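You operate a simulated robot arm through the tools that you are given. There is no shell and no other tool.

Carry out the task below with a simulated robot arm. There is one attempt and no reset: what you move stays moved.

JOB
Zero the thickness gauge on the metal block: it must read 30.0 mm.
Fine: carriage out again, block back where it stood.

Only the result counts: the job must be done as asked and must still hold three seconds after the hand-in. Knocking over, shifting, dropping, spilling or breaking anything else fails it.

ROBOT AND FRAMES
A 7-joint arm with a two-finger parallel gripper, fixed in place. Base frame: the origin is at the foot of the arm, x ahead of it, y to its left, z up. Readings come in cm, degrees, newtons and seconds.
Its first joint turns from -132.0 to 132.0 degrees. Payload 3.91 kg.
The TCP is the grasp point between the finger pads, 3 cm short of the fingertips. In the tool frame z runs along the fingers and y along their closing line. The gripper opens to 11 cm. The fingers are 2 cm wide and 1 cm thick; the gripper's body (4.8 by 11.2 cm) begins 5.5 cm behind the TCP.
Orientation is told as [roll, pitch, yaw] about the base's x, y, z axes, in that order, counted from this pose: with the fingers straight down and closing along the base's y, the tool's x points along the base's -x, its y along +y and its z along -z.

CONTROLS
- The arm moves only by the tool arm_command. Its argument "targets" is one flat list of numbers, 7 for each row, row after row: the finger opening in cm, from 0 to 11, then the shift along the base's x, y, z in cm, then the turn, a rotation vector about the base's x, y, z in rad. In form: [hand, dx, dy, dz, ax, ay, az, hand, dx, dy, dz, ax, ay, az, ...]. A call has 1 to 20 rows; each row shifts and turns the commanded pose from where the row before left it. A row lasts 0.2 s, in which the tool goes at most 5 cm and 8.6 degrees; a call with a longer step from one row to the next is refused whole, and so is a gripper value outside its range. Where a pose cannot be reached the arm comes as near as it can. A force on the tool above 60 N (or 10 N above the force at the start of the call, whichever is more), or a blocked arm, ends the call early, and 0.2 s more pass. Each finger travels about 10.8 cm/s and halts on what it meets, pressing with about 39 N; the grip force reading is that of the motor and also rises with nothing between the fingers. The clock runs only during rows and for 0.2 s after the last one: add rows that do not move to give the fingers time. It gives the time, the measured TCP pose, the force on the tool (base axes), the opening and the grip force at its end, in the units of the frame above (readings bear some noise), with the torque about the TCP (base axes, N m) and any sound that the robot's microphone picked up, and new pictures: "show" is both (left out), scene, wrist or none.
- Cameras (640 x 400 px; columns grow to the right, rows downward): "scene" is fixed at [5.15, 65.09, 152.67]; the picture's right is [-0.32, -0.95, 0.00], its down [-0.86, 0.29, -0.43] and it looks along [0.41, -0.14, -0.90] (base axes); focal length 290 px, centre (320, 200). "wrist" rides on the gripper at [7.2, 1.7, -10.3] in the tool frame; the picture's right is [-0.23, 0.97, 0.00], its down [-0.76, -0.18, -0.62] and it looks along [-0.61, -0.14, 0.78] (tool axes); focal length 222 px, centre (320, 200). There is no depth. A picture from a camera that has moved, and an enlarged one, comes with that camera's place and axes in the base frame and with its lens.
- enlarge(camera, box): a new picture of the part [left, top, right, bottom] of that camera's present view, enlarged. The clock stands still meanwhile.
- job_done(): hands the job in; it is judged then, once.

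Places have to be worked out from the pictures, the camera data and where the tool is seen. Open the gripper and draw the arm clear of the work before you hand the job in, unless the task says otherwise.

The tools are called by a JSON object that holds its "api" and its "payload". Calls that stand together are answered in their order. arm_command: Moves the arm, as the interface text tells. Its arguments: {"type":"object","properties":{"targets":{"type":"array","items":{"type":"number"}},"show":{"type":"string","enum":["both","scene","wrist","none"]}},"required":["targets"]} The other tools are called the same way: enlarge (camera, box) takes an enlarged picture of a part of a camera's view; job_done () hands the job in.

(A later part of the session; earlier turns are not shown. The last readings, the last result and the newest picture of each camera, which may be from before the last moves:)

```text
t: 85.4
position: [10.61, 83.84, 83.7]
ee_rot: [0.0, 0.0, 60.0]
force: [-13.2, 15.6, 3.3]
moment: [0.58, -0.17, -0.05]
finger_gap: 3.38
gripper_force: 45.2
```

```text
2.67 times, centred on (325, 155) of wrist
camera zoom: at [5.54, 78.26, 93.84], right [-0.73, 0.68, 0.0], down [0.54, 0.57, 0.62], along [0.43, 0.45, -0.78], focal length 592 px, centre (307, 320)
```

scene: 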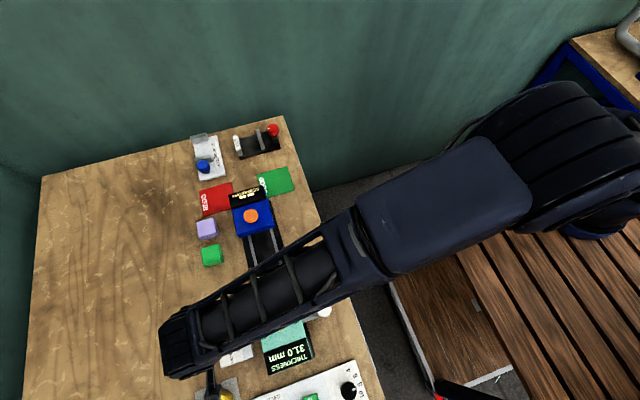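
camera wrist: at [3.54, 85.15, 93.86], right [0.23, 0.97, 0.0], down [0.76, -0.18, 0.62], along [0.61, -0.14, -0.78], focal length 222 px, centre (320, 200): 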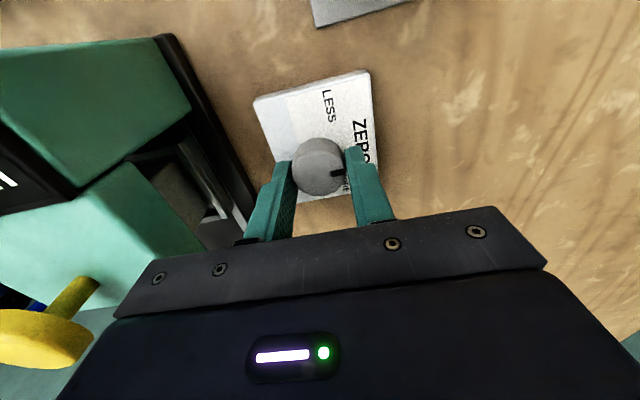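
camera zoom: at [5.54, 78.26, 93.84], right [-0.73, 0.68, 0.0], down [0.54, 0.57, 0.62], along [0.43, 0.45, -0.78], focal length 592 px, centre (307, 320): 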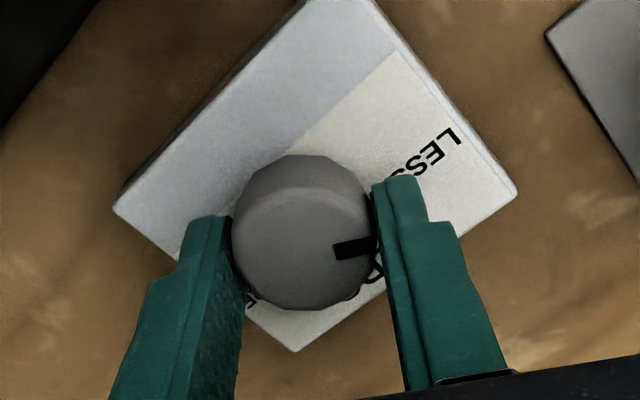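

30.0 mm at the notch centre. I open the fingers, rise straight up, confirm the reading still holds, and then head to the button for a confirming press.

{"api": "arm_command", "payload": {"targets": [3.8, 0, 0, 0, 0, 0, 0, 4.6, 0, 0, 0, 0, 0, 0, 5.6, 0, 0, 0, 0, 0, 0, 5.6, 0, 0, 0.5, 0, 0, 0, 5.6, 0, 0, 1.5, 0, 0, 0, 5.6, 0, 0, 2.5, 0, 0, 0, 5.6, 0, 0, 2.5, 0, 0, 0, 5.6, 0, 0, 2.5, 0, 0, 0, 5.6, 0, 0, 2.5, 0, 0, 0, 5.6, 0, 0, 2.5, 0, 0, 0, 5.6, 0, 0, 0, 0, 0, 0]}}

{"api": "enlarge", "payload": {"camera": "scene", "box": [205, 300, 335, 390]}}

{"api": "enlarge", "payload": {"camera": "wrist", "box": [240, 40, 400, 160]}}

```text
t: 87.8
position: [10.67, 83.77, 98.09]
ee_rot: [0.0, 0.1, 59.8]
force: [-0.7, 0.3, 0.6]
moment: [-0.03, -0.01, 0.0]
finger_gap: 5.59
gripper_force: 0.1
camera wrist: at [5.53, 78.3, 108.38], right [-0.73, 0.68, 0.0], down [0.54, 0.57, 0.62], along [0.43, 0.45, -0.78], focal length 222 px, centre (320, 200)
```

scene: 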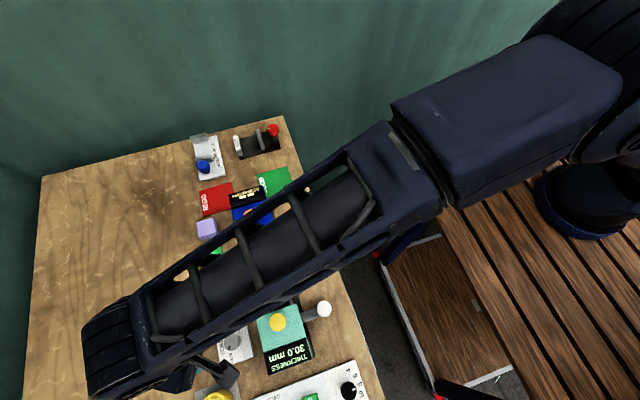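
wrist: 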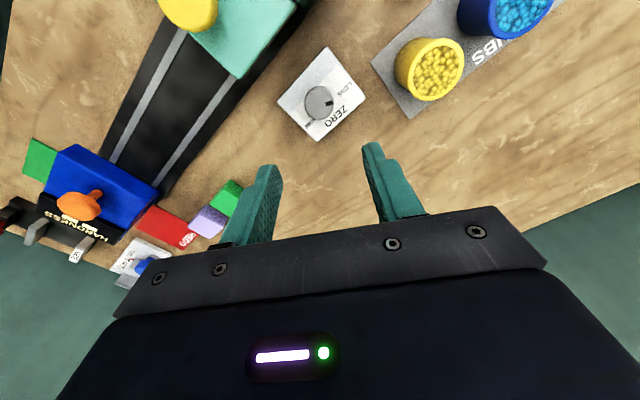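

```text
4.44 times, centred on (270, 345) of scene
camera zoom: at [5.15, 65.09, 152.67], right [-0.32, -0.95, 0.0], down [-0.86, 0.29, -0.43], along [0.41, -0.14, -0.9], focal length 1290 px, centre (542, -444)
```

zoom: 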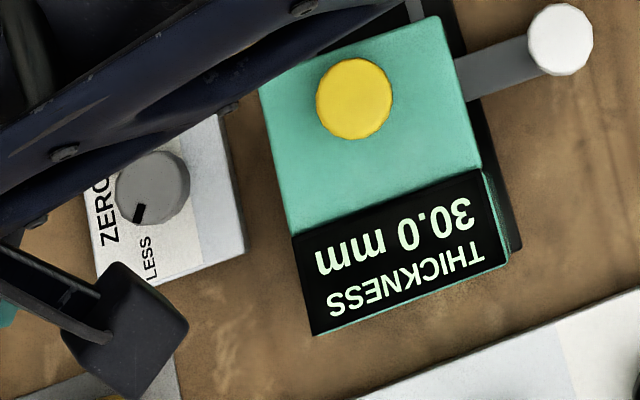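

```text
3.33 times, centred on (320, 100) of wrist
camera zoom: at [5.53, 78.3, 108.38], right [-0.73, 0.68, 0.0], down [0.54, 0.57, 0.62], along [0.43, 0.45, -0.78], focal length 740 px, centre (320, 533)
```

zoom: 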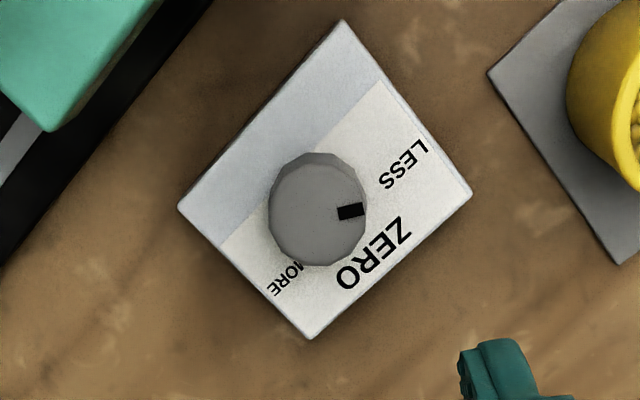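

The display holds 30.0 mm with the knob released. I go back above the yellow button with closed fingers (yaw 90) for a confirming press.

{"api": "arm_command", "payload": {"targets": [4, -0.1, -2, 0, 0, 0, 0.131, 2, 0, -2.5, 0, 0, 0, 0.131, 0, 0, -2.5, 0, 0, 0, 0.131, 0, 0, -2.5, 0, 0, 0, 0.131, 0, 0, -2.3, -0.5, 0, 0, 0, 0, 0, 0, -1.5, 0, 0, 0, 0, 0, 0, -1.5, 0, 0, 0, 0, 0, 0, 0, 0, 0, 0], "show": "wrist"}}

{"api": "enlarge", "payload": {"camera": "wrist", "box": [230, 30, 450, 240]}}

```text
t: 89.6
position: [10.62, 71.88, 94.61]
ee_rot: [-0.1, -0.1, 90.0]
force: [-0.8, -0.1, 0.4]
moment: [-0.07, -0.02, 0.02]
finger_gap: 0.0
gripper_force: 38.0
camera wrist: at [8.87, 64.53, 104.8], right [-0.97, 0.23, 0.0], down [0.18, 0.76, 0.62], along [0.14, 0.61, -0.78], focal length 222 px, centre (320, 200)
```

wrist: 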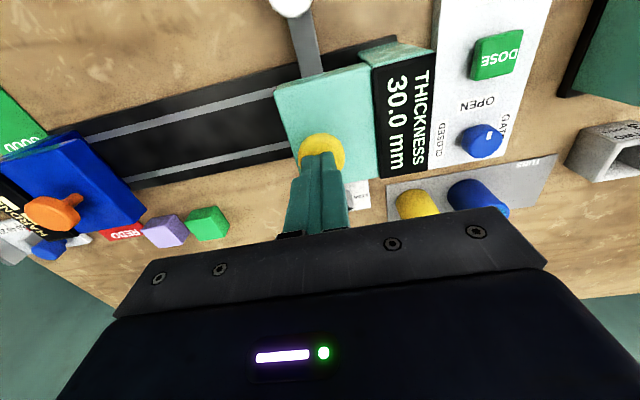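

```text
1.90 times, centred on (340, 135) of wrist
camera zoom: at [8.87, 64.53, 104.8], right [-0.97, 0.23, 0.0], down [0.18, 0.76, 0.62], along [0.14, 0.61, -0.78], focal length 423 px, centre (282, 324)
```

zoom: 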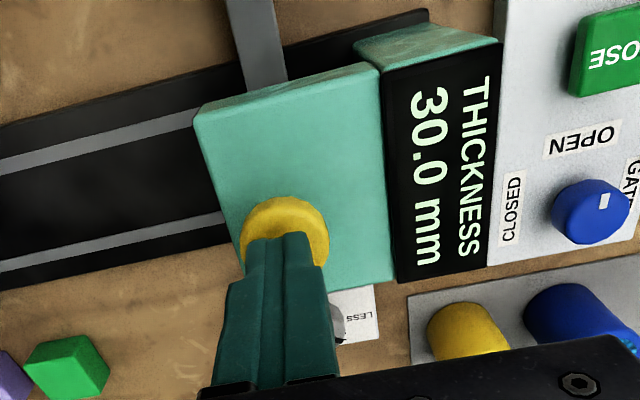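

{"api": "arm_command", "payload": {"targets": [0, 0, 0, -0.4, 0, 0, 0, 0, 0, 0, -0.3, 0, 0, 0, 0, 0, 0, -0.2, 0, 0, 0, 0, 0, 0, -0.2, 0, 0, 0, 0, 0, 0, -0.1, 0, 0, 0, 0, 0, 0, 0, 0, 0, 0], "show": "none"}}

{"api": "enlarge", "payload": {"camera": "scene", "box": [255, 320, 335, 380]}}

{"api": "enlarge", "payload": {"camera": "wrist", "box": [230, 30, 450, 240]}}

```text
t: 91.0
position: [10.6, 71.95, 93.36]
ee_rot: [0.0, 0.0, 90.0]
force: [-1.5, 0.4, 1.4]
moment: [0.04, 0.03, -0.02]
finger_gap: 0.02
gripper_force: 37.6
```

```text
6.67 times, centred on (295, 350) of scene
camera zoom: at [5.15, 65.09, 152.67], right [-0.32, -0.95, 0.0], down [-0.86, 0.29, -0.43], along [0.41, -0.14, -0.9], focal length 1934 px, centre (487, -800)
```

zoom: 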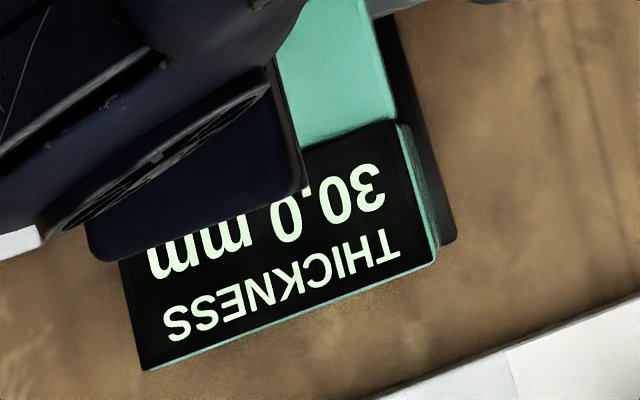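

```text
1.90 times, centred on (340, 135) of wrist
camera zoom: at [8.95, 64.6, 103.66], right [-0.97, 0.23, 0.0], down [0.18, 0.76, 0.62], along [0.14, 0.61, -0.78], focal length 423 px, centre (282, 324)
```

zoom: 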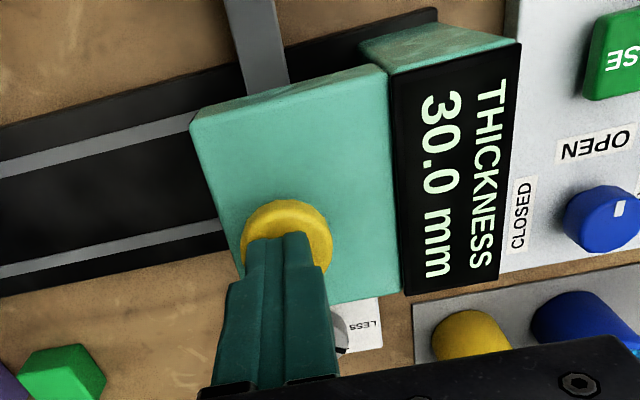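

The repeat press again gives 30.0 mm. I release, rise, and go back to the handle knob at ≈(10.5, 62.3) to pull the carriage out.

{"api": "arm_command", "payload": {"targets": [0, 0, 0, 1, 0, 0, 0, 0, 0, 0, 2, 0, 0, 0, 1, 0, -1, 1, 0, 0, 0, 3, 0, -2.2, 0, 0, 0, 0, 5, 0, -2.2, 0, 0, 0, 0, 6.2, 0, -2.2, 0, 0, 0, 0, 6.2, 0, -2.1, -1, 0, 0, 0, 6.2, 0, 0, -2, 0, 0, 0, 6.2, 0, 0, -2, 0, 0, 0, 6.2, 0, 0, -2, 0, 0, 0, 6.2, 0, 0, 0, 0, 0, 0]}}

{"api": "enlarge", "payload": {"camera": "wrist", "box": [230, 80, 430, 230]}}

```text
t: 93.4
position: [10.31, 62.32, 90.3]
ee_rot: [0.1, 0.0, 89.9]
force: [0.6, 0.0, -0.7]
moment: [0.0, 0.01, 0.0]
finger_gap: 6.19
gripper_force: 0.0
camera wrist: at [8.73, 55.06, 100.55], right [-0.97, 0.23, 0.0], down [0.18, 0.76, 0.62], along [0.14, 0.61, -0.78], focal length 222 px, centre (320, 200)
```

scene: 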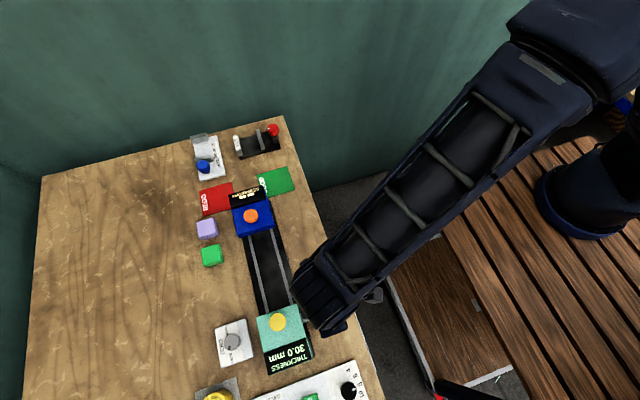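
wrist: 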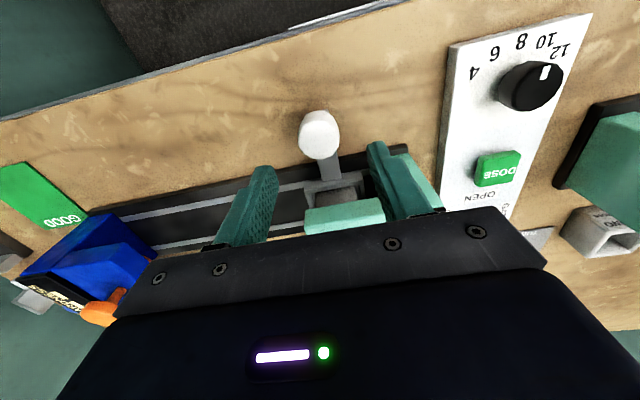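

```text
2.67 times, centred on (330, 155) of wrist
camera zoom: at [8.73, 55.06, 100.55], right [-0.97, 0.23, 0.0], down [0.18, 0.76, 0.62], along [0.14, 0.61, -0.78], focal length 592 px, centre (293, 320)
```

zoom: 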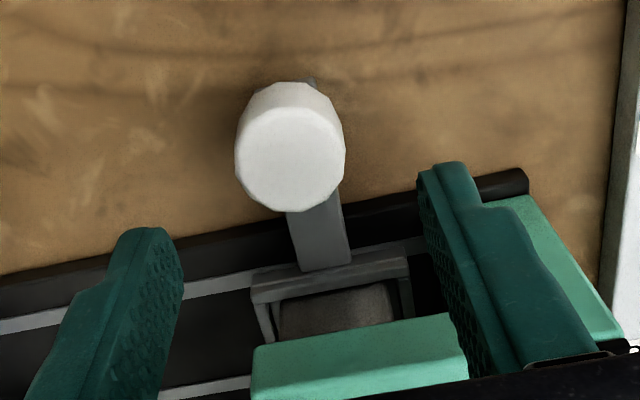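

The knob is centred between the open fingers. I descend, narrow to 4 cm, and draw the carriage out toward +x, slowly at first.

{"api": "arm_command", "payload": {"targets": [6.2, 0, 0, -2, 0, 0, 0, 6.2, 0, 0, -2, 0, 0, 0, 6.2, 0, 0, -2, 0, 0, 0, 6.2, 0, 0, -1, 0, 0, 0, 5, 0, 0, 0, 0, 0, 0, 4, 0, 0, 0, 0, 0, 0, 4, 0, 0, 0, 0, 0, 0, 4, 0.4, 0, 0, 0, 0, 0, 4, 0.4, 0, 0, 0, 0, 0, 4, 0.4, 0, 0, 0, 0, 0, 4, 0.4, 0, 0, 0, 0, 0, 4, 0.4, 0, 0, 0, 0, 0]}}

{"api": "enlarge", "payload": {"camera": "scene", "box": [225, 270, 345, 370]}}

```text
t: 96.0
position: [12.55, 62.26, 83.41]
ee_rot: [0.0, 0.0, 89.9]
force: [-0.1, 0.4, 0.1]
moment: [0.03, 0.03, 0.01]
finger_gap: 4.07
gripper_force: 0.5
camera wrist: at [10.96, 54.96, 93.66], right [-0.97, 0.23, 0.0], down [0.18, 0.76, 0.62], along [0.14, 0.61, -0.78], focal length 222 px, centre (320, 200)
```

scene: 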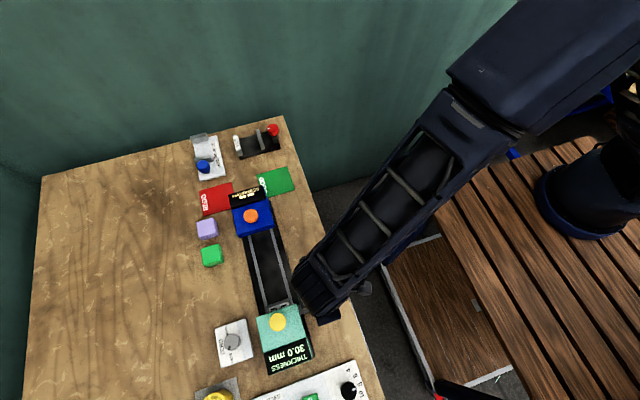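
wrist: 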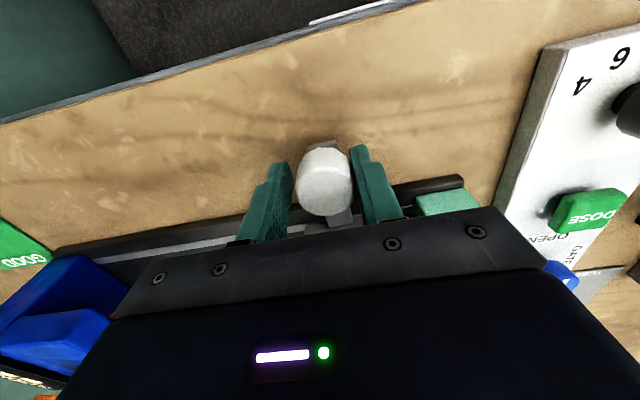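

```text
4.00 times, centred on (285, 320) of scene
camera zoom: at [5.15, 65.09, 152.67], right [-0.32, -0.95, 0.0], down [-0.86, 0.29, -0.43], along [0.41, -0.14, -0.9], focal length 1161 px, centre (460, -280)
```

zoom: 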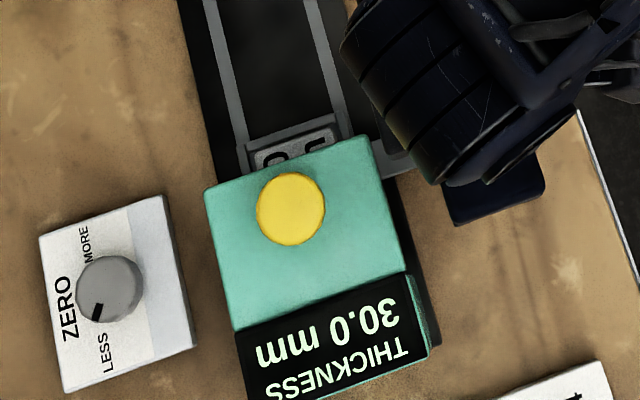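

The carriage and block follow. I continue pulling out to the starting position (carriage x≈22.5), decelerating at the end.

{"api": "arm_command", "payload": {"targets": [4, 0.6, 0, 0, 0, 0, 0, 4, 0.6, 0, 0, 0, 0, 0, 4, 0.6, 0, 0, 0, 0, 0, 4, 0.6, 0, 0, 0, 0, 0, 4, 0.6, 0, 0, 0, 0, 0, 4, 0.6, 0, 0, 0, 0, 0, 4, 0.6, 0, 0, 0, 0, 0, 4, 0.6, 0, 0, 0, 0, 0, 4, 0.6, 0, 0, 0, 0, 0, 4, 0.6, 0, 0, 0, 0, 0, 4, 0.6, 0, 0, 0, 0, 0, 4, 0.6, 0, 0, 0, 0, 0, 4, 0.6, 0, 0, 0, 0, 0, 4, 0.6, 0, 0, 0, 0, 0, 4, 0.6, 0, 0, 0, 0, 0, 4, 0.5, 0, 0, 0, 0, 0, 4, 0.4, 0, 0, 0, 0, 0, 4, 0.3, 0, 0, 0, 0, 0, 4, 0.15, 0, 0, 0, 0, 0, 4, 0, 0, 0, 0, 0, 0]}}

{"api": "enlarge", "payload": {"camera": "scene", "box": [225, 230, 345, 330]}}

{"api": "enlarge", "payload": {"camera": "wrist", "box": [230, 80, 430, 230]}}

```text
t: 100.2
position: [22.97, 62.13, 83.37]
ee_rot: [0.0, 0.0, 90.0]
force: [-2.4, -0.7, -0.2]
moment: [-0.02, 0.0, 0.0]
finger_gap: 4.11
gripper_force: 1.1
camera wrist: at [21.26, 54.93, 93.66], right [-0.97, 0.23, 0.0], down [0.18, 0.76, 0.62], along [0.14, 0.61, -0.78], focal length 222 px, centre (320, 200)
```

scene: 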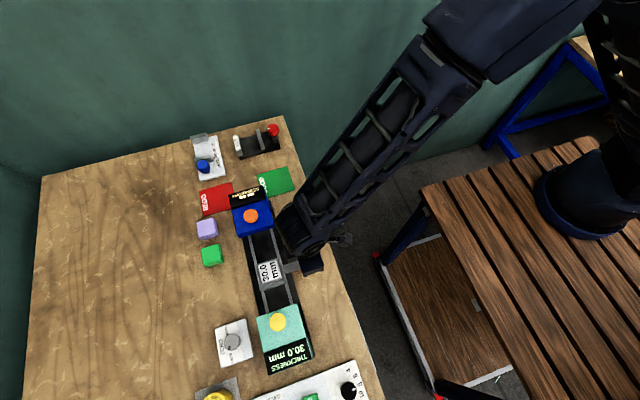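
wrist: 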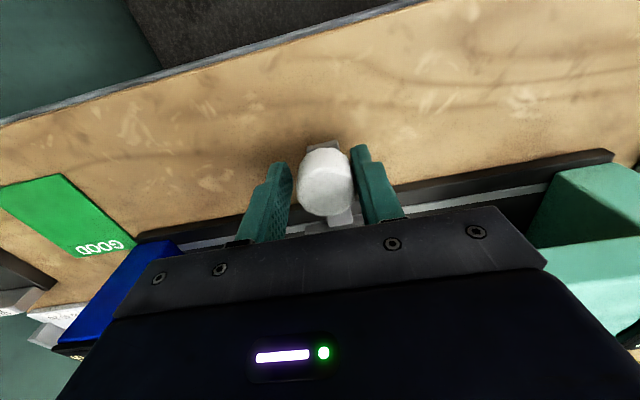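

```text
4.00 times, centred on (285, 280) of scene
camera zoom: at [5.15, 65.09, 152.67], right [-0.32, -0.95, 0.0], down [-0.86, 0.29, -0.43], along [0.41, -0.14, -0.9], focal length 1161 px, centre (460, -120)
```

zoom: 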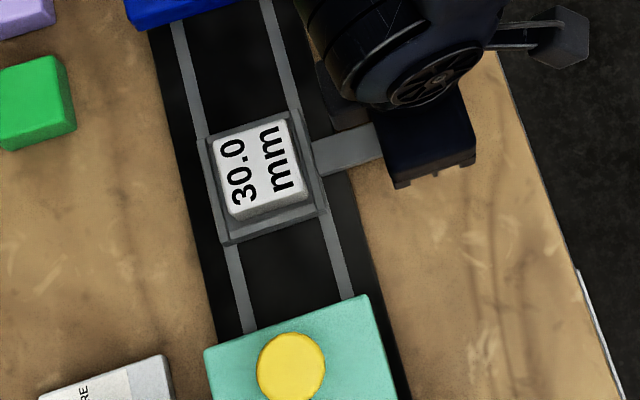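

```text
2.67 times, centred on (330, 155) of wrist
camera zoom: at [21.26, 54.93, 93.66], right [-0.97, 0.23, 0.0], down [0.18, 0.76, 0.62], along [0.14, 0.61, -0.78], focal length 592 px, centre (293, 320)
```

zoom: 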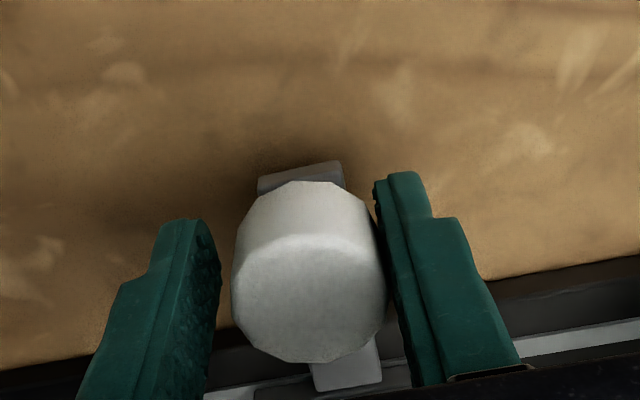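

The carriage is back at its starting position and the display shows 30.0 mm. I free the knob, rise, rotate back to yaw 0 and move above the tray to pick the block.

{"api": "arm_command", "payload": {"targets": [4, -0.25, 0, 0, 0, 0, 0, 4.4, 0, 0, 0, 0, 0, 0, 4.4, 0, 0, 2, 0, 0, 0, 4.4, 0, 0, 2.5, 0, 0, 0, 4.4, 0, 0, 2.5, 0, 0, 0, 4.4, 0, 0, 2.5, 0, 0, 0, 6.2, -0.1, 0.8, 2, 0, 0, -0.131, 6.2, -0.1, 0.8, 2, 0, 0, -0.131, 6.2, 0, 0.8, 0, 0, 0, -0.131, 6.2, 0, 0.8, 0, 0, 0, -0.131, 6.2, 0, 0.8, 0, 0, 0, -0.131, 6.2, 0, 0.8, 0, 0, 0, -0.131, 6.2, 0, 0.8, 0, 0, 0, -0.131, 6.2, 0, 0.8, 0, 0, 0, -0.131, 6.2, 0, 0.8, 0, 0, 0, -0.131, 6.2, 0, 0.8, 0, 0, 0, -0.131, 6.2, 0, 0.8, 0, 0, 0, -0.131, 6.2, 0, 0.9, 0, 0, 0, -0.13, 6.2, 0, 0, 0, 0, 0, 0]}}

{"api": "enlarge", "payload": {"camera": "wrist", "box": [230, 60, 410, 200]}}

```text
t: 104.2
position: [22.52, 71.83, 96.95]
ee_rot: [0.0, 0.0, -0.2]
force: [0.0, -0.1, 0.0]
moment: [0.0, -0.01, 0.0]
finger_gap: 6.19
gripper_force: 0.1
camera wrist: at [15.31, 73.59, 107.13], right [0.23, 0.97, 0.0], down [0.76, -0.18, 0.62], along [0.61, -0.14, -0.78], focal length 222 px, centre (320, 200)
```

scene: 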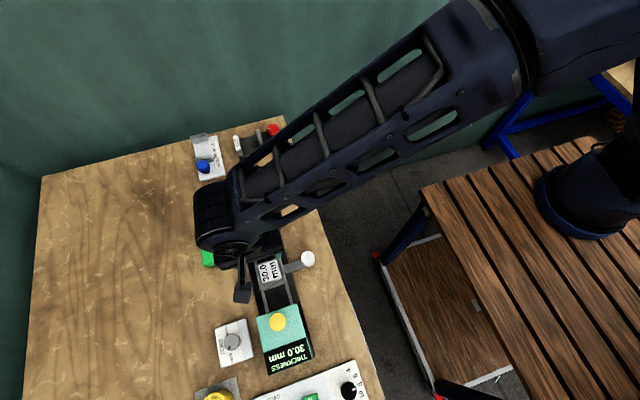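
wrist: 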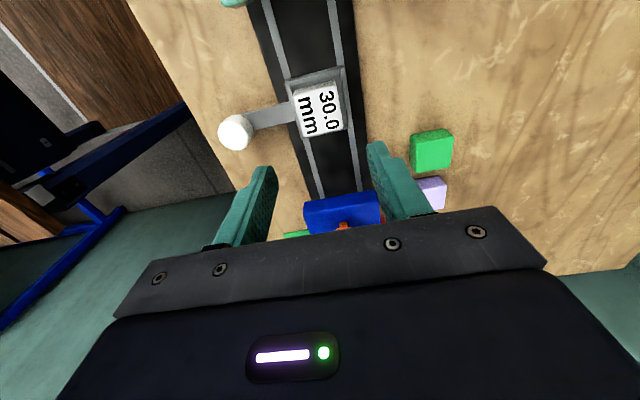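

```text
2.86 times, centred on (320, 130) of wrist
camera zoom: at [15.31, 73.59, 107.13], right [0.23, 0.97, 0.0], down [0.76, -0.18, 0.62], along [0.61, -0.14, -0.78], focal length 635 px, centre (320, 400)
```

zoom: 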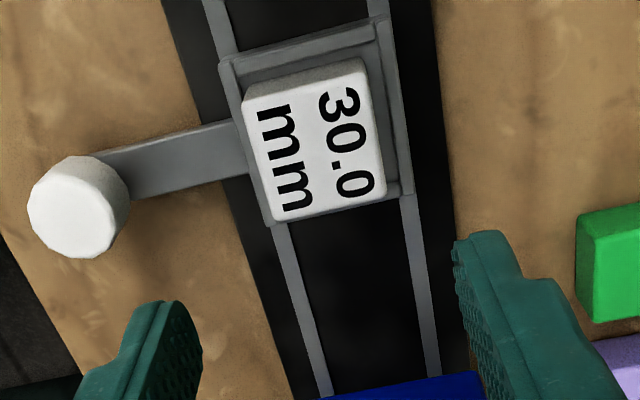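

The block sits centred in the tray at ≈(22.47, 71.93), and the display still reads 30.0. I descend around it to TCP z≈84.6 (tips just above the rims), watching the force.

{"api": "arm_command", "payload": {"targets": [6.2, 0, 0, -2.5, 0, 0, 0, 6.2, 0, 0, -2.5, 0, 0, 0, 6.2, 0, 0, -2.5, 0, 0, 0, 6.2, 0, 0, -2.0, 0, 0, 0, 6.2, 0, 0, -1.5, 0, 0, 0, 6.2, 0, 0, -1.0, 0, 0, 0, 6.2, 0, 0, -0.4, 0, 0, 0, 6.2, 0, 0, 0, 0, 0, 0], "show": "wrist"}}

{"api": "enlarge", "payload": {"camera": "wrist", "box": [220, 90, 430, 240]}}

```text
t: 106.0
position: [22.67, 71.91, 84.53]
ee_rot: [0.0, 0.0, -0.1]
force: [0.4, 0.1, -0.7]
moment: [0.0, -0.02, 0.03]
finger_gap: 6.21
gripper_force: 0.2
camera wrist: at [15.26, 73.59, 94.73], right [0.23, 0.97, 0.0], down [0.76, -0.18, 0.62], along [0.61, -0.14, -0.78], focal length 222 px, centre (320, 200)
```

wrist: 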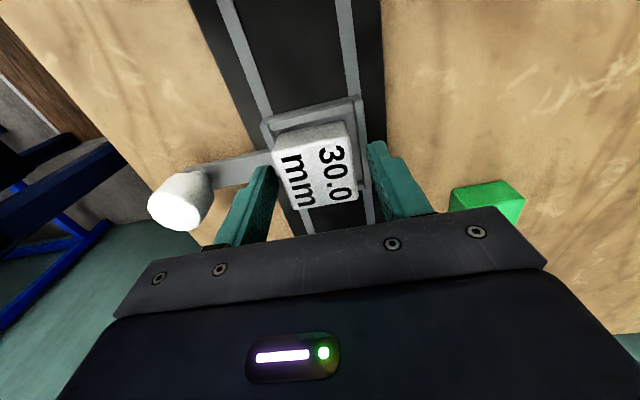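

```text
2.67 times, centred on (325, 165) of wrist
camera zoom: at [15.26, 73.59, 94.73], right [0.23, 0.97, 0.0], down [0.76, -0.18, 0.62], along [0.61, -0.14, -0.78], focal length 592 px, centre (307, 293)
```

zoom: 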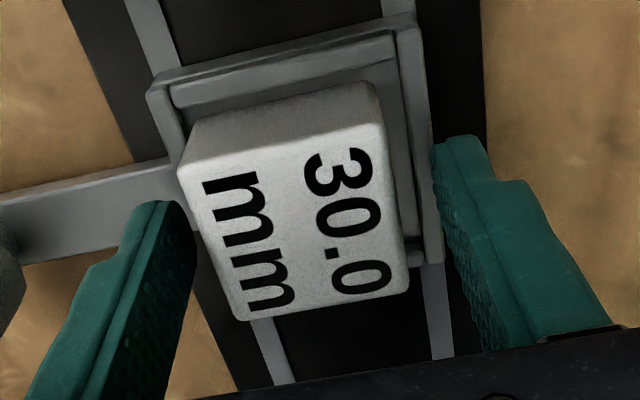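

Still no contact, so I go 0.3 cm deeper for a better hold, checking for rim contact, then close.

{"api": "arm_command", "payload": {"targets": [6.2, 0, -0.05, -0.15, 0, 0, 0, 6.2, 0, 0, -0.15, 0, 0, 0, 6.2, 0, 0, 0, 0, 0, 0], "show": "none"}}

{"api": "arm_command", "payload": {"targets": [5.4, 0, 0, 0, 0, 0, 0, 4.8, 0, 0, 0, 0, 0, 0, 4, 0, 0, 0, 0, 0, 0, 2, 0, 0, 0, 0, 0, 0, 2, 0, 0, 0, 0, 0, 0, 2, 0, 0, 0, 0, 0, 0], "show": "wrist"}}

{"api": "enlarge", "payload": {"camera": "wrist", "box": [220, 90, 430, 240]}}

```text
t: 106.8
position: [22.49, 71.84, 84.27]
ee_rot: [0.0, 0.0, -0.1]
force: [-0.6, -0.2, -0.1]
moment: [0.02, 0.01, 0.0]
finger_gap: 6.19
gripper_force: 0.1
```

```text
t: 108.2
position: [22.43, 71.79, 84.29]
ee_rot: [0.0, 0.0, -0.1]
force: [-0.1, 1.2, 0.4]
moment: [0.01, -0.01, 0.03]
finger_gap: 4.51
gripper_force: 38.8
camera wrist: at [15.24, 73.54, 94.42], right [0.23, 0.97, 0.0], down [0.76, -0.18, 0.62], along [0.61, -0.14, -0.78], focal length 222 px, centre (320, 200)
```

wrist: 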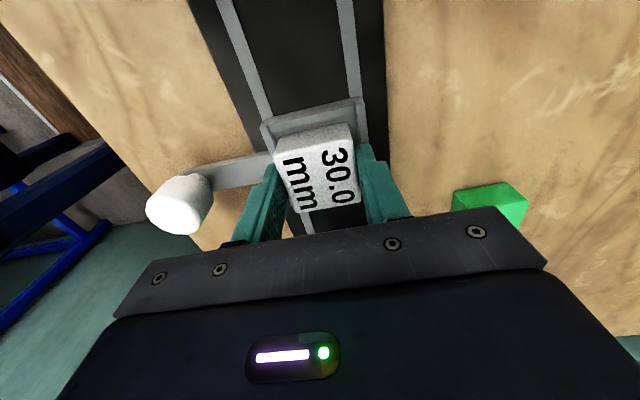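

```text
2.67 times, centred on (325, 165) of wrist
camera zoom: at [15.24, 73.54, 94.42], right [0.23, 0.97, 0.0], down [0.76, -0.18, 0.62], along [0.61, -0.14, -0.78], focal length 592 px, centre (307, 293)
```

zoom: 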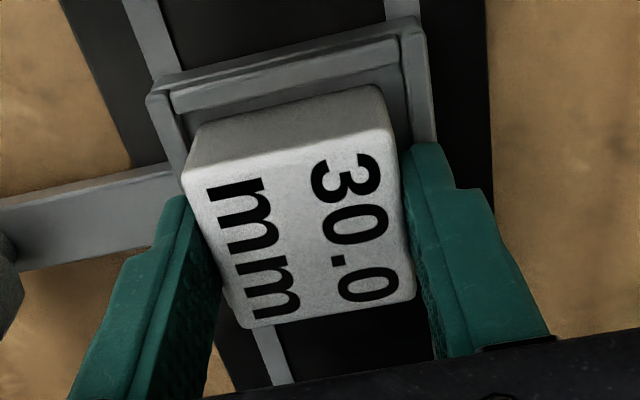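

Gripped. I test with a very slow 0.6 cm lift first and check the gap and the block's position in the fingers.

{"api": "arm_command", "payload": {"targets": [2, 0, 0, 0.1, 0, 0, 0, 2, 0, 0, 0.15, 0, 0, 0, 2, 0, 0, 0.2, 0, 0, 0, 2, 0, 0, 0.2, 0, 0, 0, 2, 0, 0, 0, 0, 0, 0], "show": "wrist"}}

{"api": "enlarge", "payload": {"camera": "wrist", "box": [220, 90, 430, 240]}}

```text
t: 109.4
position: [22.34, 71.9, 84.88]
ee_rot: [-0.1, 0.1, -0.1]
force: [-0.2, -1.0, -1.7]
moment: [0.03, 0.02, 0.0]
finger_gap: 4.54
gripper_force: 39.0
camera wrist: at [15.26, 73.53, 95.09], right [0.23, 0.97, 0.0], down [0.76, -0.18, 0.62], along [0.61, -0.14, -0.78], focal length 222 px, centre (320, 200)
```

wrist: 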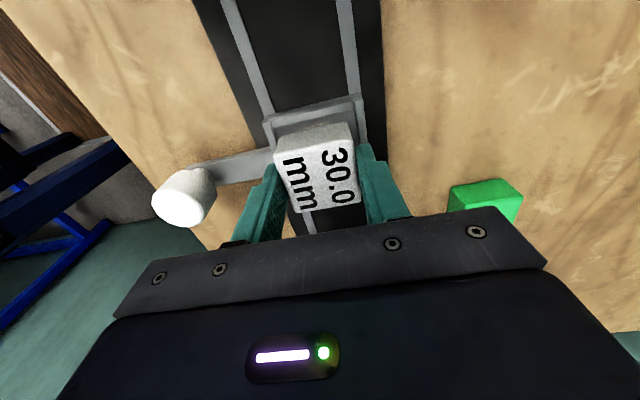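

```text
2.67 times, centred on (325, 165) of wrist
camera zoom: at [15.26, 73.53, 95.09], right [0.23, 0.97, 0.0], down [0.76, -0.18, 0.62], along [0.61, -0.14, -0.78], focal length 592 px, centre (307, 293)
```

zoom: 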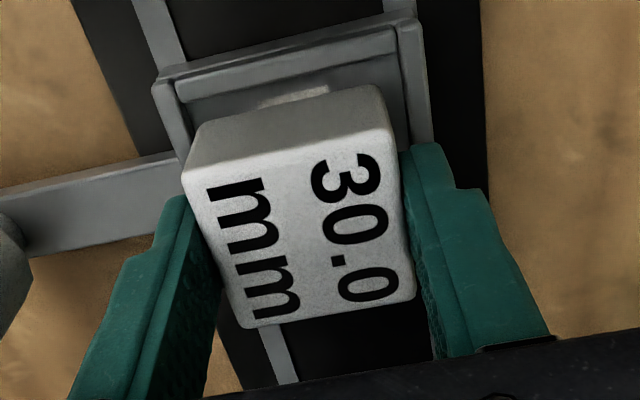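

The block rises with the fingers (same place in the image, tray label appearing beneath). I continue lifting gently to about z=89.5.

{"api": "arm_command", "payload": {"targets": [2, 0, 0, 0.25, 0, 0, 0, 2, 0, 0, 0.35, 0, 0, 0, 2, 0, 0, 0.5, 0, 0, 0, 2, 0, 0, 0.5, 0, 0, 0, 2, 0, 0, 0.5, 0, 0, 0, 2, 0, 0, 0.5, 0, 0, 0, 2, 0, 0, 0.5, 0, 0, 0, 2, 0, 0, 0.5, 0, 0, 0, 2, 0, 0, 0.5, 0, 0, 0, 2, 0, 0, 0.3, 0, 0, 0, 2, 0, 0, 0.1, 0, 0, 0, 2, 0, 0, 0, 0, 0, 0], "show": "wrist"}}

{"api": "enlarge", "payload": {"camera": "wrist", "box": [220, 90, 430, 240]}}

```text
t: 112.0
position: [22.46, 71.86, 89.4]
ee_rot: [-0.1, 0.0, -0.1]
force: [0.8, 0.0, -1.0]
moment: [0.02, 0.02, 0.02]
finger_gap: 4.54
gripper_force: 39.4
camera wrist: at [15.26, 73.56, 99.64], right [0.23, 0.97, 0.0], down [0.76, -0.18, 0.62], along [0.61, -0.14, -0.78], focal length 222 px, centre (320, 200)
```

wrist: 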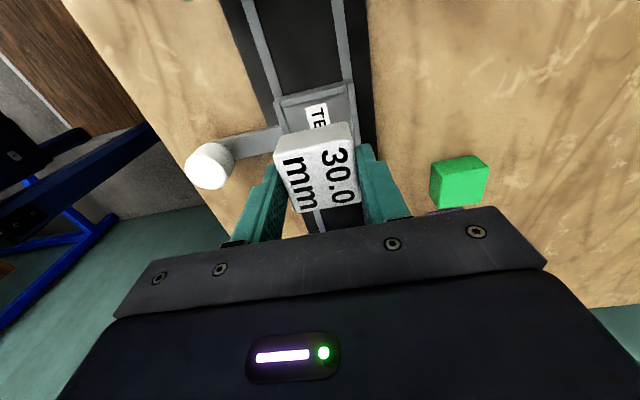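

```text
2.67 times, centred on (325, 165) of wrist
camera zoom: at [15.26, 73.56, 99.64], right [0.23, 0.97, 0.0], down [0.76, -0.18, 0.62], along [0.61, -0.14, -0.78], focal length 592 px, centre (307, 293)
```

zoom: 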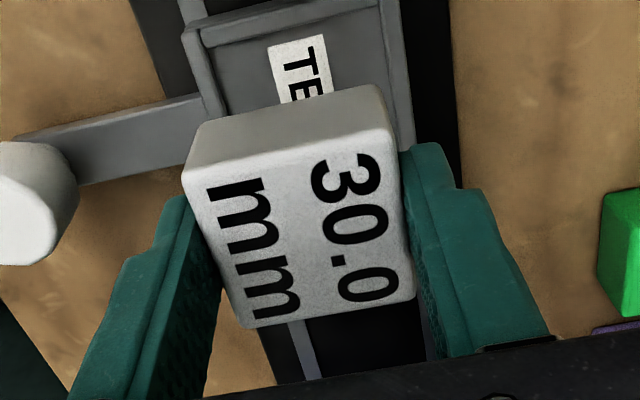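

The block is firmly held, and its offset relative to the camera matches the original pick, so returning the TCP to (23.48, 85.0) puts it back. I carry it there smoothly.

{"api": "arm_command", "payload": {"targets": [2, 0.05, 0.5, 0, 0, 0, 0, 2, 0.1, 1.0, 0, 0, 0, 0, 2, 0.1, 1.3, 0, 0, 0, 0, 2, 0.1, 1.5, 0, 0, 0, 0, 2, 0.1, 1.5, 0, 0, 0, 0, 2, 0.1, 1.5, 0, 0, 0, 0, 2, 0.1, 1.5, 0, 0, 0, 0, 2, 0.1, 1.5, 0, 0, 0, 0, 2, 0.1, 1.2, 0, 0, 0, 0, 2, 0.1, 0.8, 0, 0, 0, 0, 2, 0.06, 0.5, 0, 0, 0, 0, 2, 0, 0.25, 0, 0, 0, 0, 2, 0, 0, 0, 0, 0, 0, 2, 0, 0, 0, 0, 0, 0]}}

{"api": "enlarge", "payload": {"camera": "wrist", "box": [220, 90, 430, 240]}}

```text
t: 115.0
position: [23.38, 84.93, 89.35]
ee_rot: [0.0, 0.0, 0.0]
force: [0.3, 0.1, -1.6]
moment: [0.04, 0.0, 0.01]
finger_gap: 4.53
gripper_force: 39.1
camera wrist: at [16.23, 86.58, 99.54], right [0.23, 0.97, 0.0], down [0.76, -0.18, 0.62], along [0.61, -0.14, -0.78], focal length 222 px, centre (320, 200)
```

scene: 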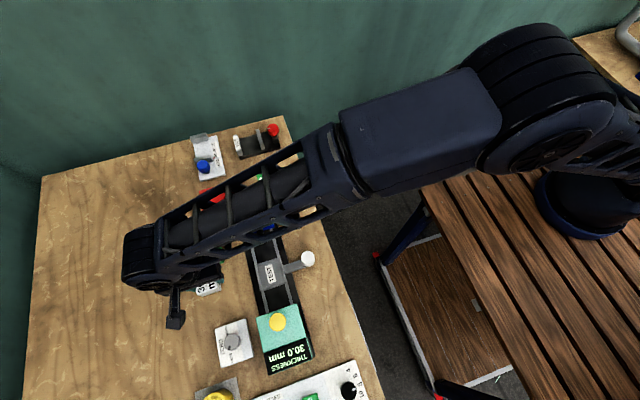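
wrist: 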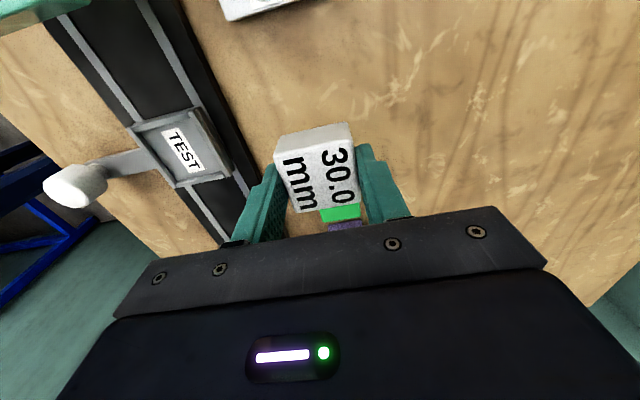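

```text
2.67 times, centred on (325, 165) of wrist
camera zoom: at [16.23, 86.58, 99.54], right [0.23, 0.97, 0.0], down [0.76, -0.18, 0.62], along [0.61, -0.14, -0.78], focal length 592 px, centre (307, 293)
```

zoom: 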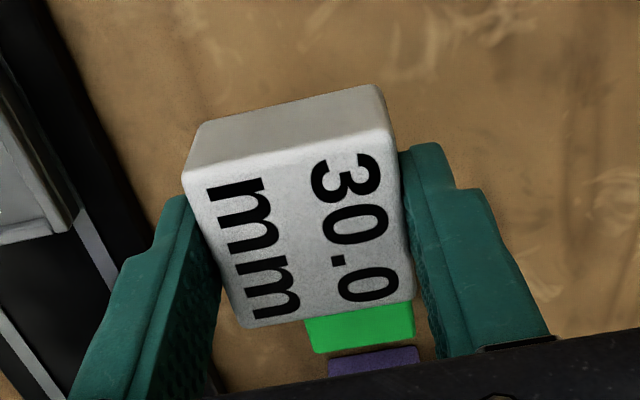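

The block is over its original spot. I lower to about TCP z=83.

{"api": "arm_command", "payload": {"targets": [2, 0, 0, -0.4, 0, 0, 0, 2, 0, 0, -0.7, 0, 0, 0, 2, 0, 0, -0.8, 0, 0, 0, 2, 0, 0, -0.8, 0, 0, 0, 2, 0, 0, -0.8, 0, 0, 0, 2, 0, 0, -0.8, 0, 0, 0, 2, 0, 0, -0.8, 0, 0, 0, 2, 0, 0, -0.6, 0, 0, 0, 2, 0, 0, -0.4, 0, 0, 0, 2, 0, 0, -0.2, 0, 0, 0, 2, 0, 0, 0, 0, 0, 0], "show": "wrist"}}

{"api": "enlarge", "payload": {"camera": "wrist", "box": [220, 90, 430, 240]}}

```text
t: 117.4
position: [23.47, 84.8, 83.05]
ee_rot: [0.0, 0.0, -0.1]
force: [-1.0, 0.6, -2.9]
moment: [0.03, 0.01, -0.01]
finger_gap: 4.54
gripper_force: 38.8
camera wrist: at [16.27, 86.6, 93.22], right [0.23, 0.97, 0.0], down [0.76, -0.18, 0.62], along [0.61, -0.14, -0.78], focal length 222 px, centre (320, 200)
```

wrist: 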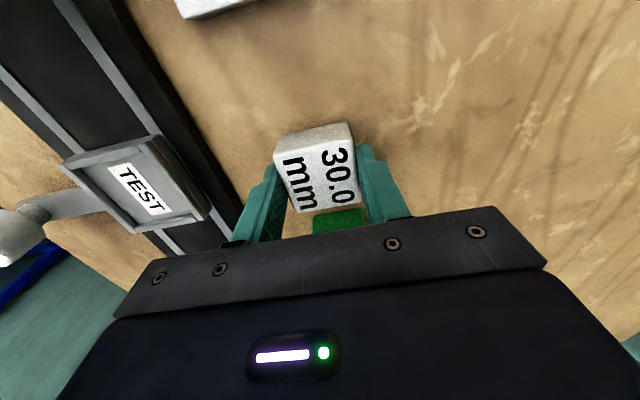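

```text
2.67 times, centred on (325, 165) of wrist
camera zoom: at [16.27, 86.6, 93.22], right [0.23, 0.97, 0.0], down [0.76, -0.18, 0.62], along [0.61, -0.14, -0.78], focal length 592 px, centre (307, 293)
```

zoom: 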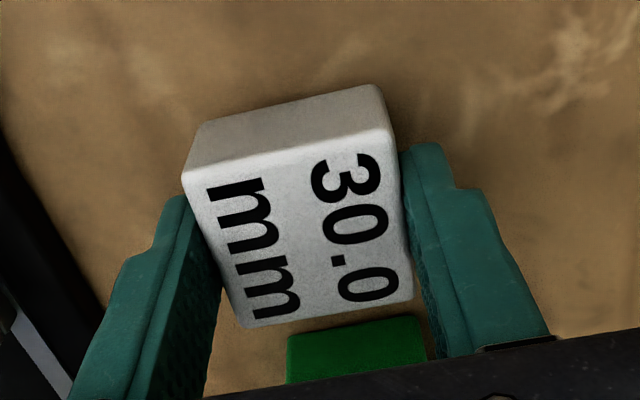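

Now small steps down until table contact.

{"api": "arm_command", "payload": {"targets": [2, 0, 0, -0.15, 0, 0, 0, 2, 0, 0, -0.15, 0, 0, 0, 2, 0, 0, 0, 0, 0, 0], "show": "none"}}

{"api": "arm_command", "payload": {"targets": [2, 0, 0, -0.15, 0, 0, 0, 2, 0, 0, -0.1, 0, 0, 0, 2, 0, 0, 0, 0, 0, 0], "show": "none"}}

{"api": "arm_command", "payload": {"targets": [2, 0, 0, -0.15, 0, 0, 0, 2, 0, 0, 0, 0, 0, 0], "show": "none"}}

```text
t: 118.2
position: [23.39, 84.84, 82.65]
ee_rot: [0.0, 0.0, -0.1]
force: [0.3, 1.0, -1.3]
moment: [-0.02, 0.0, 0.0]
finger_gap: 4.51
gripper_force: 39.2
```

```text
t: 119.0
position: [23.46, 84.96, 82.55]
ee_rot: [-0.1, -0.1, -0.2]
force: [0.1, 0.2, -2.6]
moment: [-0.02, -0.01, 0.01]
finger_gap: 4.53
gripper_force: 39.1
```

```text
t: 119.6
position: [23.32, 85.0, 82.39]
ee_rot: [-0.1, 0.0, 0.0]
force: [0.0, 0.6, -2.0]
moment: [-0.01, 0.02, -0.01]
finger_gap: 4.54
gripper_force: 39.2
```

{"api": "arm_command", "payload": {"targets": [2, 0, 0, -0.15, 0, 0, 0, 2, 0, 0, 0, 0, 0, 0], "show": "none"}}

{"api": "arm_command", "payload": {"targets": [2, 0, 0, -0.1, 0, 0, 0, 2, 0, 0, 0, 0, 0, 0], "show": "none"}}

{"api": "arm_command", "payload": {"targets": [2, 0, 0, -0.1, 0, 0, 0, 2, 0, 0, 0, 0, 0, 0], "show": "none"}}

```text
t: 120.2
position: [23.45, 84.9, 82.19]
ee_rot: [-0.1, 0.0, -0.1]
force: [-0.2, 0.4, -2.1]
moment: [0.03, 0.02, 0.02]
finger_gap: 4.52
gripper_force: 38.9
```

```text
t: 120.8
position: [23.45, 85.09, 82.05]
ee_rot: [0.0, 0.0, -0.2]
force: [0.2, -0.5, -1.3]
moment: [0.01, 0.04, 0.01]
finger_gap: 4.51
gripper_force: 39.2
```

```text
t: 121.4
position: [23.46, 84.98, 81.94]
ee_rot: [0.0, 0.0, -0.1]
force: [0.4, 1.2, -1.5]
moment: [0.0, 0.0, 0.03]
finger_gap: 4.54
gripper_force: 38.7
```

{"api": "arm_command", "payload": {"targets": [2, 0, 0, -0.1, 0, 0, 0, 2, 0, 0, 0, 0, 0, 0], "show": "none"}}

{"api": "arm_command", "payload": {"targets": [2, 0, 0, -0.1, 0, 0, 0, 2, 0, 0, 0, 0, 0, 0], "show": "wrist"}}

{"api": "enlarge", "payload": {"camera": "wrist", "box": [220, 90, 430, 240]}}

```text
t: 122.0
position: [23.45, 84.93, 81.95]
ee_rot: [0.0, 0.0, -0.1]
force: [0.2, -0.2, -1.7]
moment: [0.0, -0.01, 0.01]
finger_gap: 4.54
gripper_force: 39.4
```

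```text
t: 122.6
position: [23.54, 85.01, 81.87]
ee_rot: [0.0, 0.0, -0.2]
force: [0.3, -0.3, -1.8]
moment: [0.02, 0.0, 0.04]
finger_gap: 4.51
gripper_force: 38.8
camera wrist: at [16.26, 86.63, 92.09], right [0.23, 0.97, 0.0], down [0.76, -0.18, 0.62], along [0.61, -0.14, -0.78], focal length 222 px, centre (320, 200)
```

wrist: 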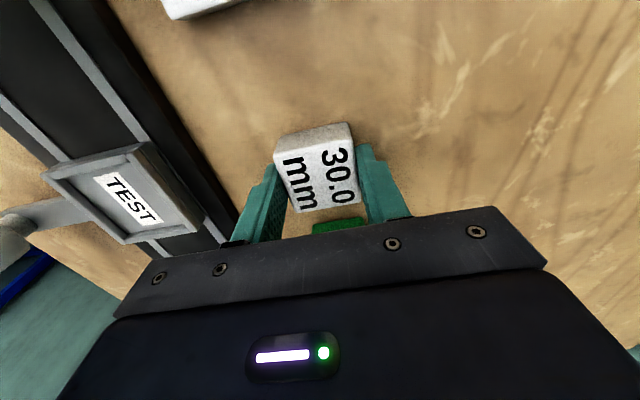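

```text
2.67 times, centred on (325, 165) of wrist
camera zoom: at [16.26, 86.63, 92.09], right [0.23, 0.97, 0.0], down [0.76, -0.18, 0.62], along [0.61, -0.14, -0.78], focal length 592 px, centre (307, 293)
```

zoom: 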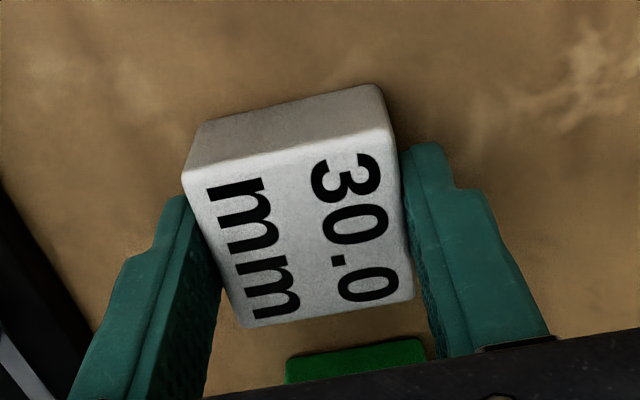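

{"api": "arm_command", "payload": {"targets": [2, 0, 0, -0.1, 0, 0, 0, 2, 0, 0, 0, 0, 0, 0], "show": "none"}}

{"api": "arm_command", "payload": {"targets": [2, 0, 0, -0.1, 0, 0, 0, 2, 0, 0, 0, 0, 0, 0], "show": "none"}}

{"api": "arm_command", "payload": {"targets": [2, 0, 0, -0.1, 0, 0, 0, 2, 0, 0, 0, 0, 0, 0], "show": "none"}}

```text
t: 123.2
position: [23.46, 84.93, 81.8]
ee_rot: [0.1, 0.0, -0.1]
force: [-0.2, 0.4, 3.1]
moment: [-0.1, 0.05, -0.01]
finger_gap: 4.55
gripper_force: 38.6
```

```text
t: 123.8
position: [23.49, 85.08, 81.82]
ee_rot: [0.1, 0.0, -0.1]
force: [2.1, -4.0, 18.1]
moment: [-0.42, 0.0, -0.01]
finger_gap: 4.53
gripper_force: 38.9
```

```text
t: 124.4
position: [23.45, 84.99, 81.72]
ee_rot: [0.3, 0.0, -0.1]
force: [1.9, 2.0, 32.8]
moment: [-0.06, 0.02, 0.02]
finger_gap: 4.55
gripper_force: 39.2
```

Firm, flat table contact (33 N, near-zero moments). I ease off slightly, open the fingers and rise straight up.

{"api": "arm_command", "payload": {"targets": [2, 0, 0, 0.15, 0, 0, 0, 4.8, 0, 0, 0, 0, 0, 0, 5.4, 0, 0, 0, 0, 0, 0, 6.5, 0, 0, 0, 0, 0, 0, 7.5, 0, 0, 0, 0, 0, 0, 8, 0, 0, 0.5, 0, 0, 0, 8, 0, 0, 1, 0, 0, 0, 8, 0, 0, 2, 0, 0, 0, 8, 0, 0, 2, 0, 0, 0, 8, 0, 0, 2, 0, 0, 0, 8, 0, 0, 1.72, 0, 0, 0, 8, 0, 0, 0, 0, 0, 0]}}

{"api": "enlarge", "payload": {"camera": "wrist", "box": [260, 70, 400, 170]}}

```text
t: 127.0
position: [23.35, 84.79, 90.88]
ee_rot: [0.0, 0.0, -0.1]
force: [-0.4, -0.2, -0.6]
moment: [0.0, 0.04, 0.0]
finger_gap: 8.0
gripper_force: 0.1
camera wrist: at [16.2, 86.5, 101.14], right [0.23, 0.97, 0.0], down [0.76, -0.18, 0.62], along [0.61, -0.14, -0.78], focal length 222 px, centre (320, 200)
```

scene: 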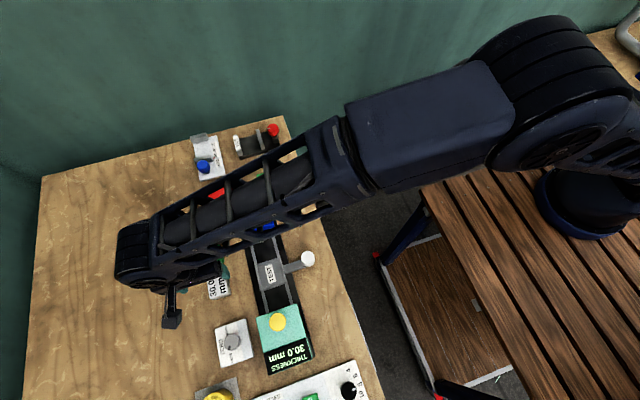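
wrist: 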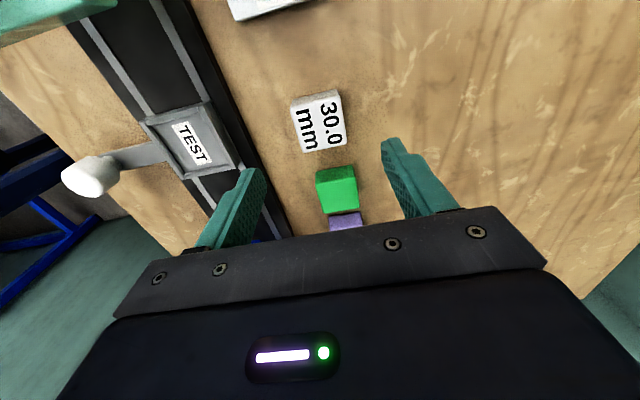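

```text
4.00 times, centred on (330, 120) of wrist
camera zoom: at [16.2, 86.5, 101.14], right [0.23, 0.97, 0.0], down [0.76, -0.18, 0.62], along [0.61, -0.14, -0.78], focal length 888 px, centre (280, 520)
```

zoom: 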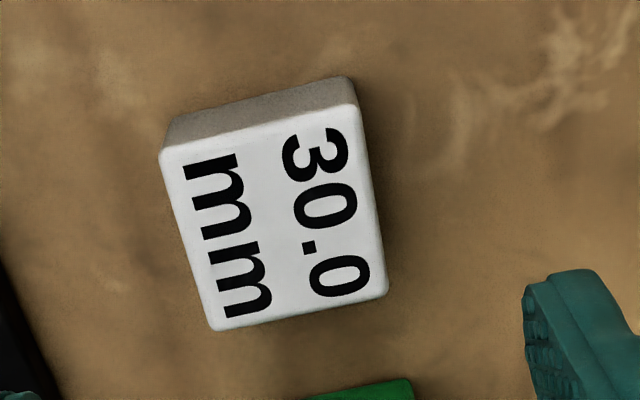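

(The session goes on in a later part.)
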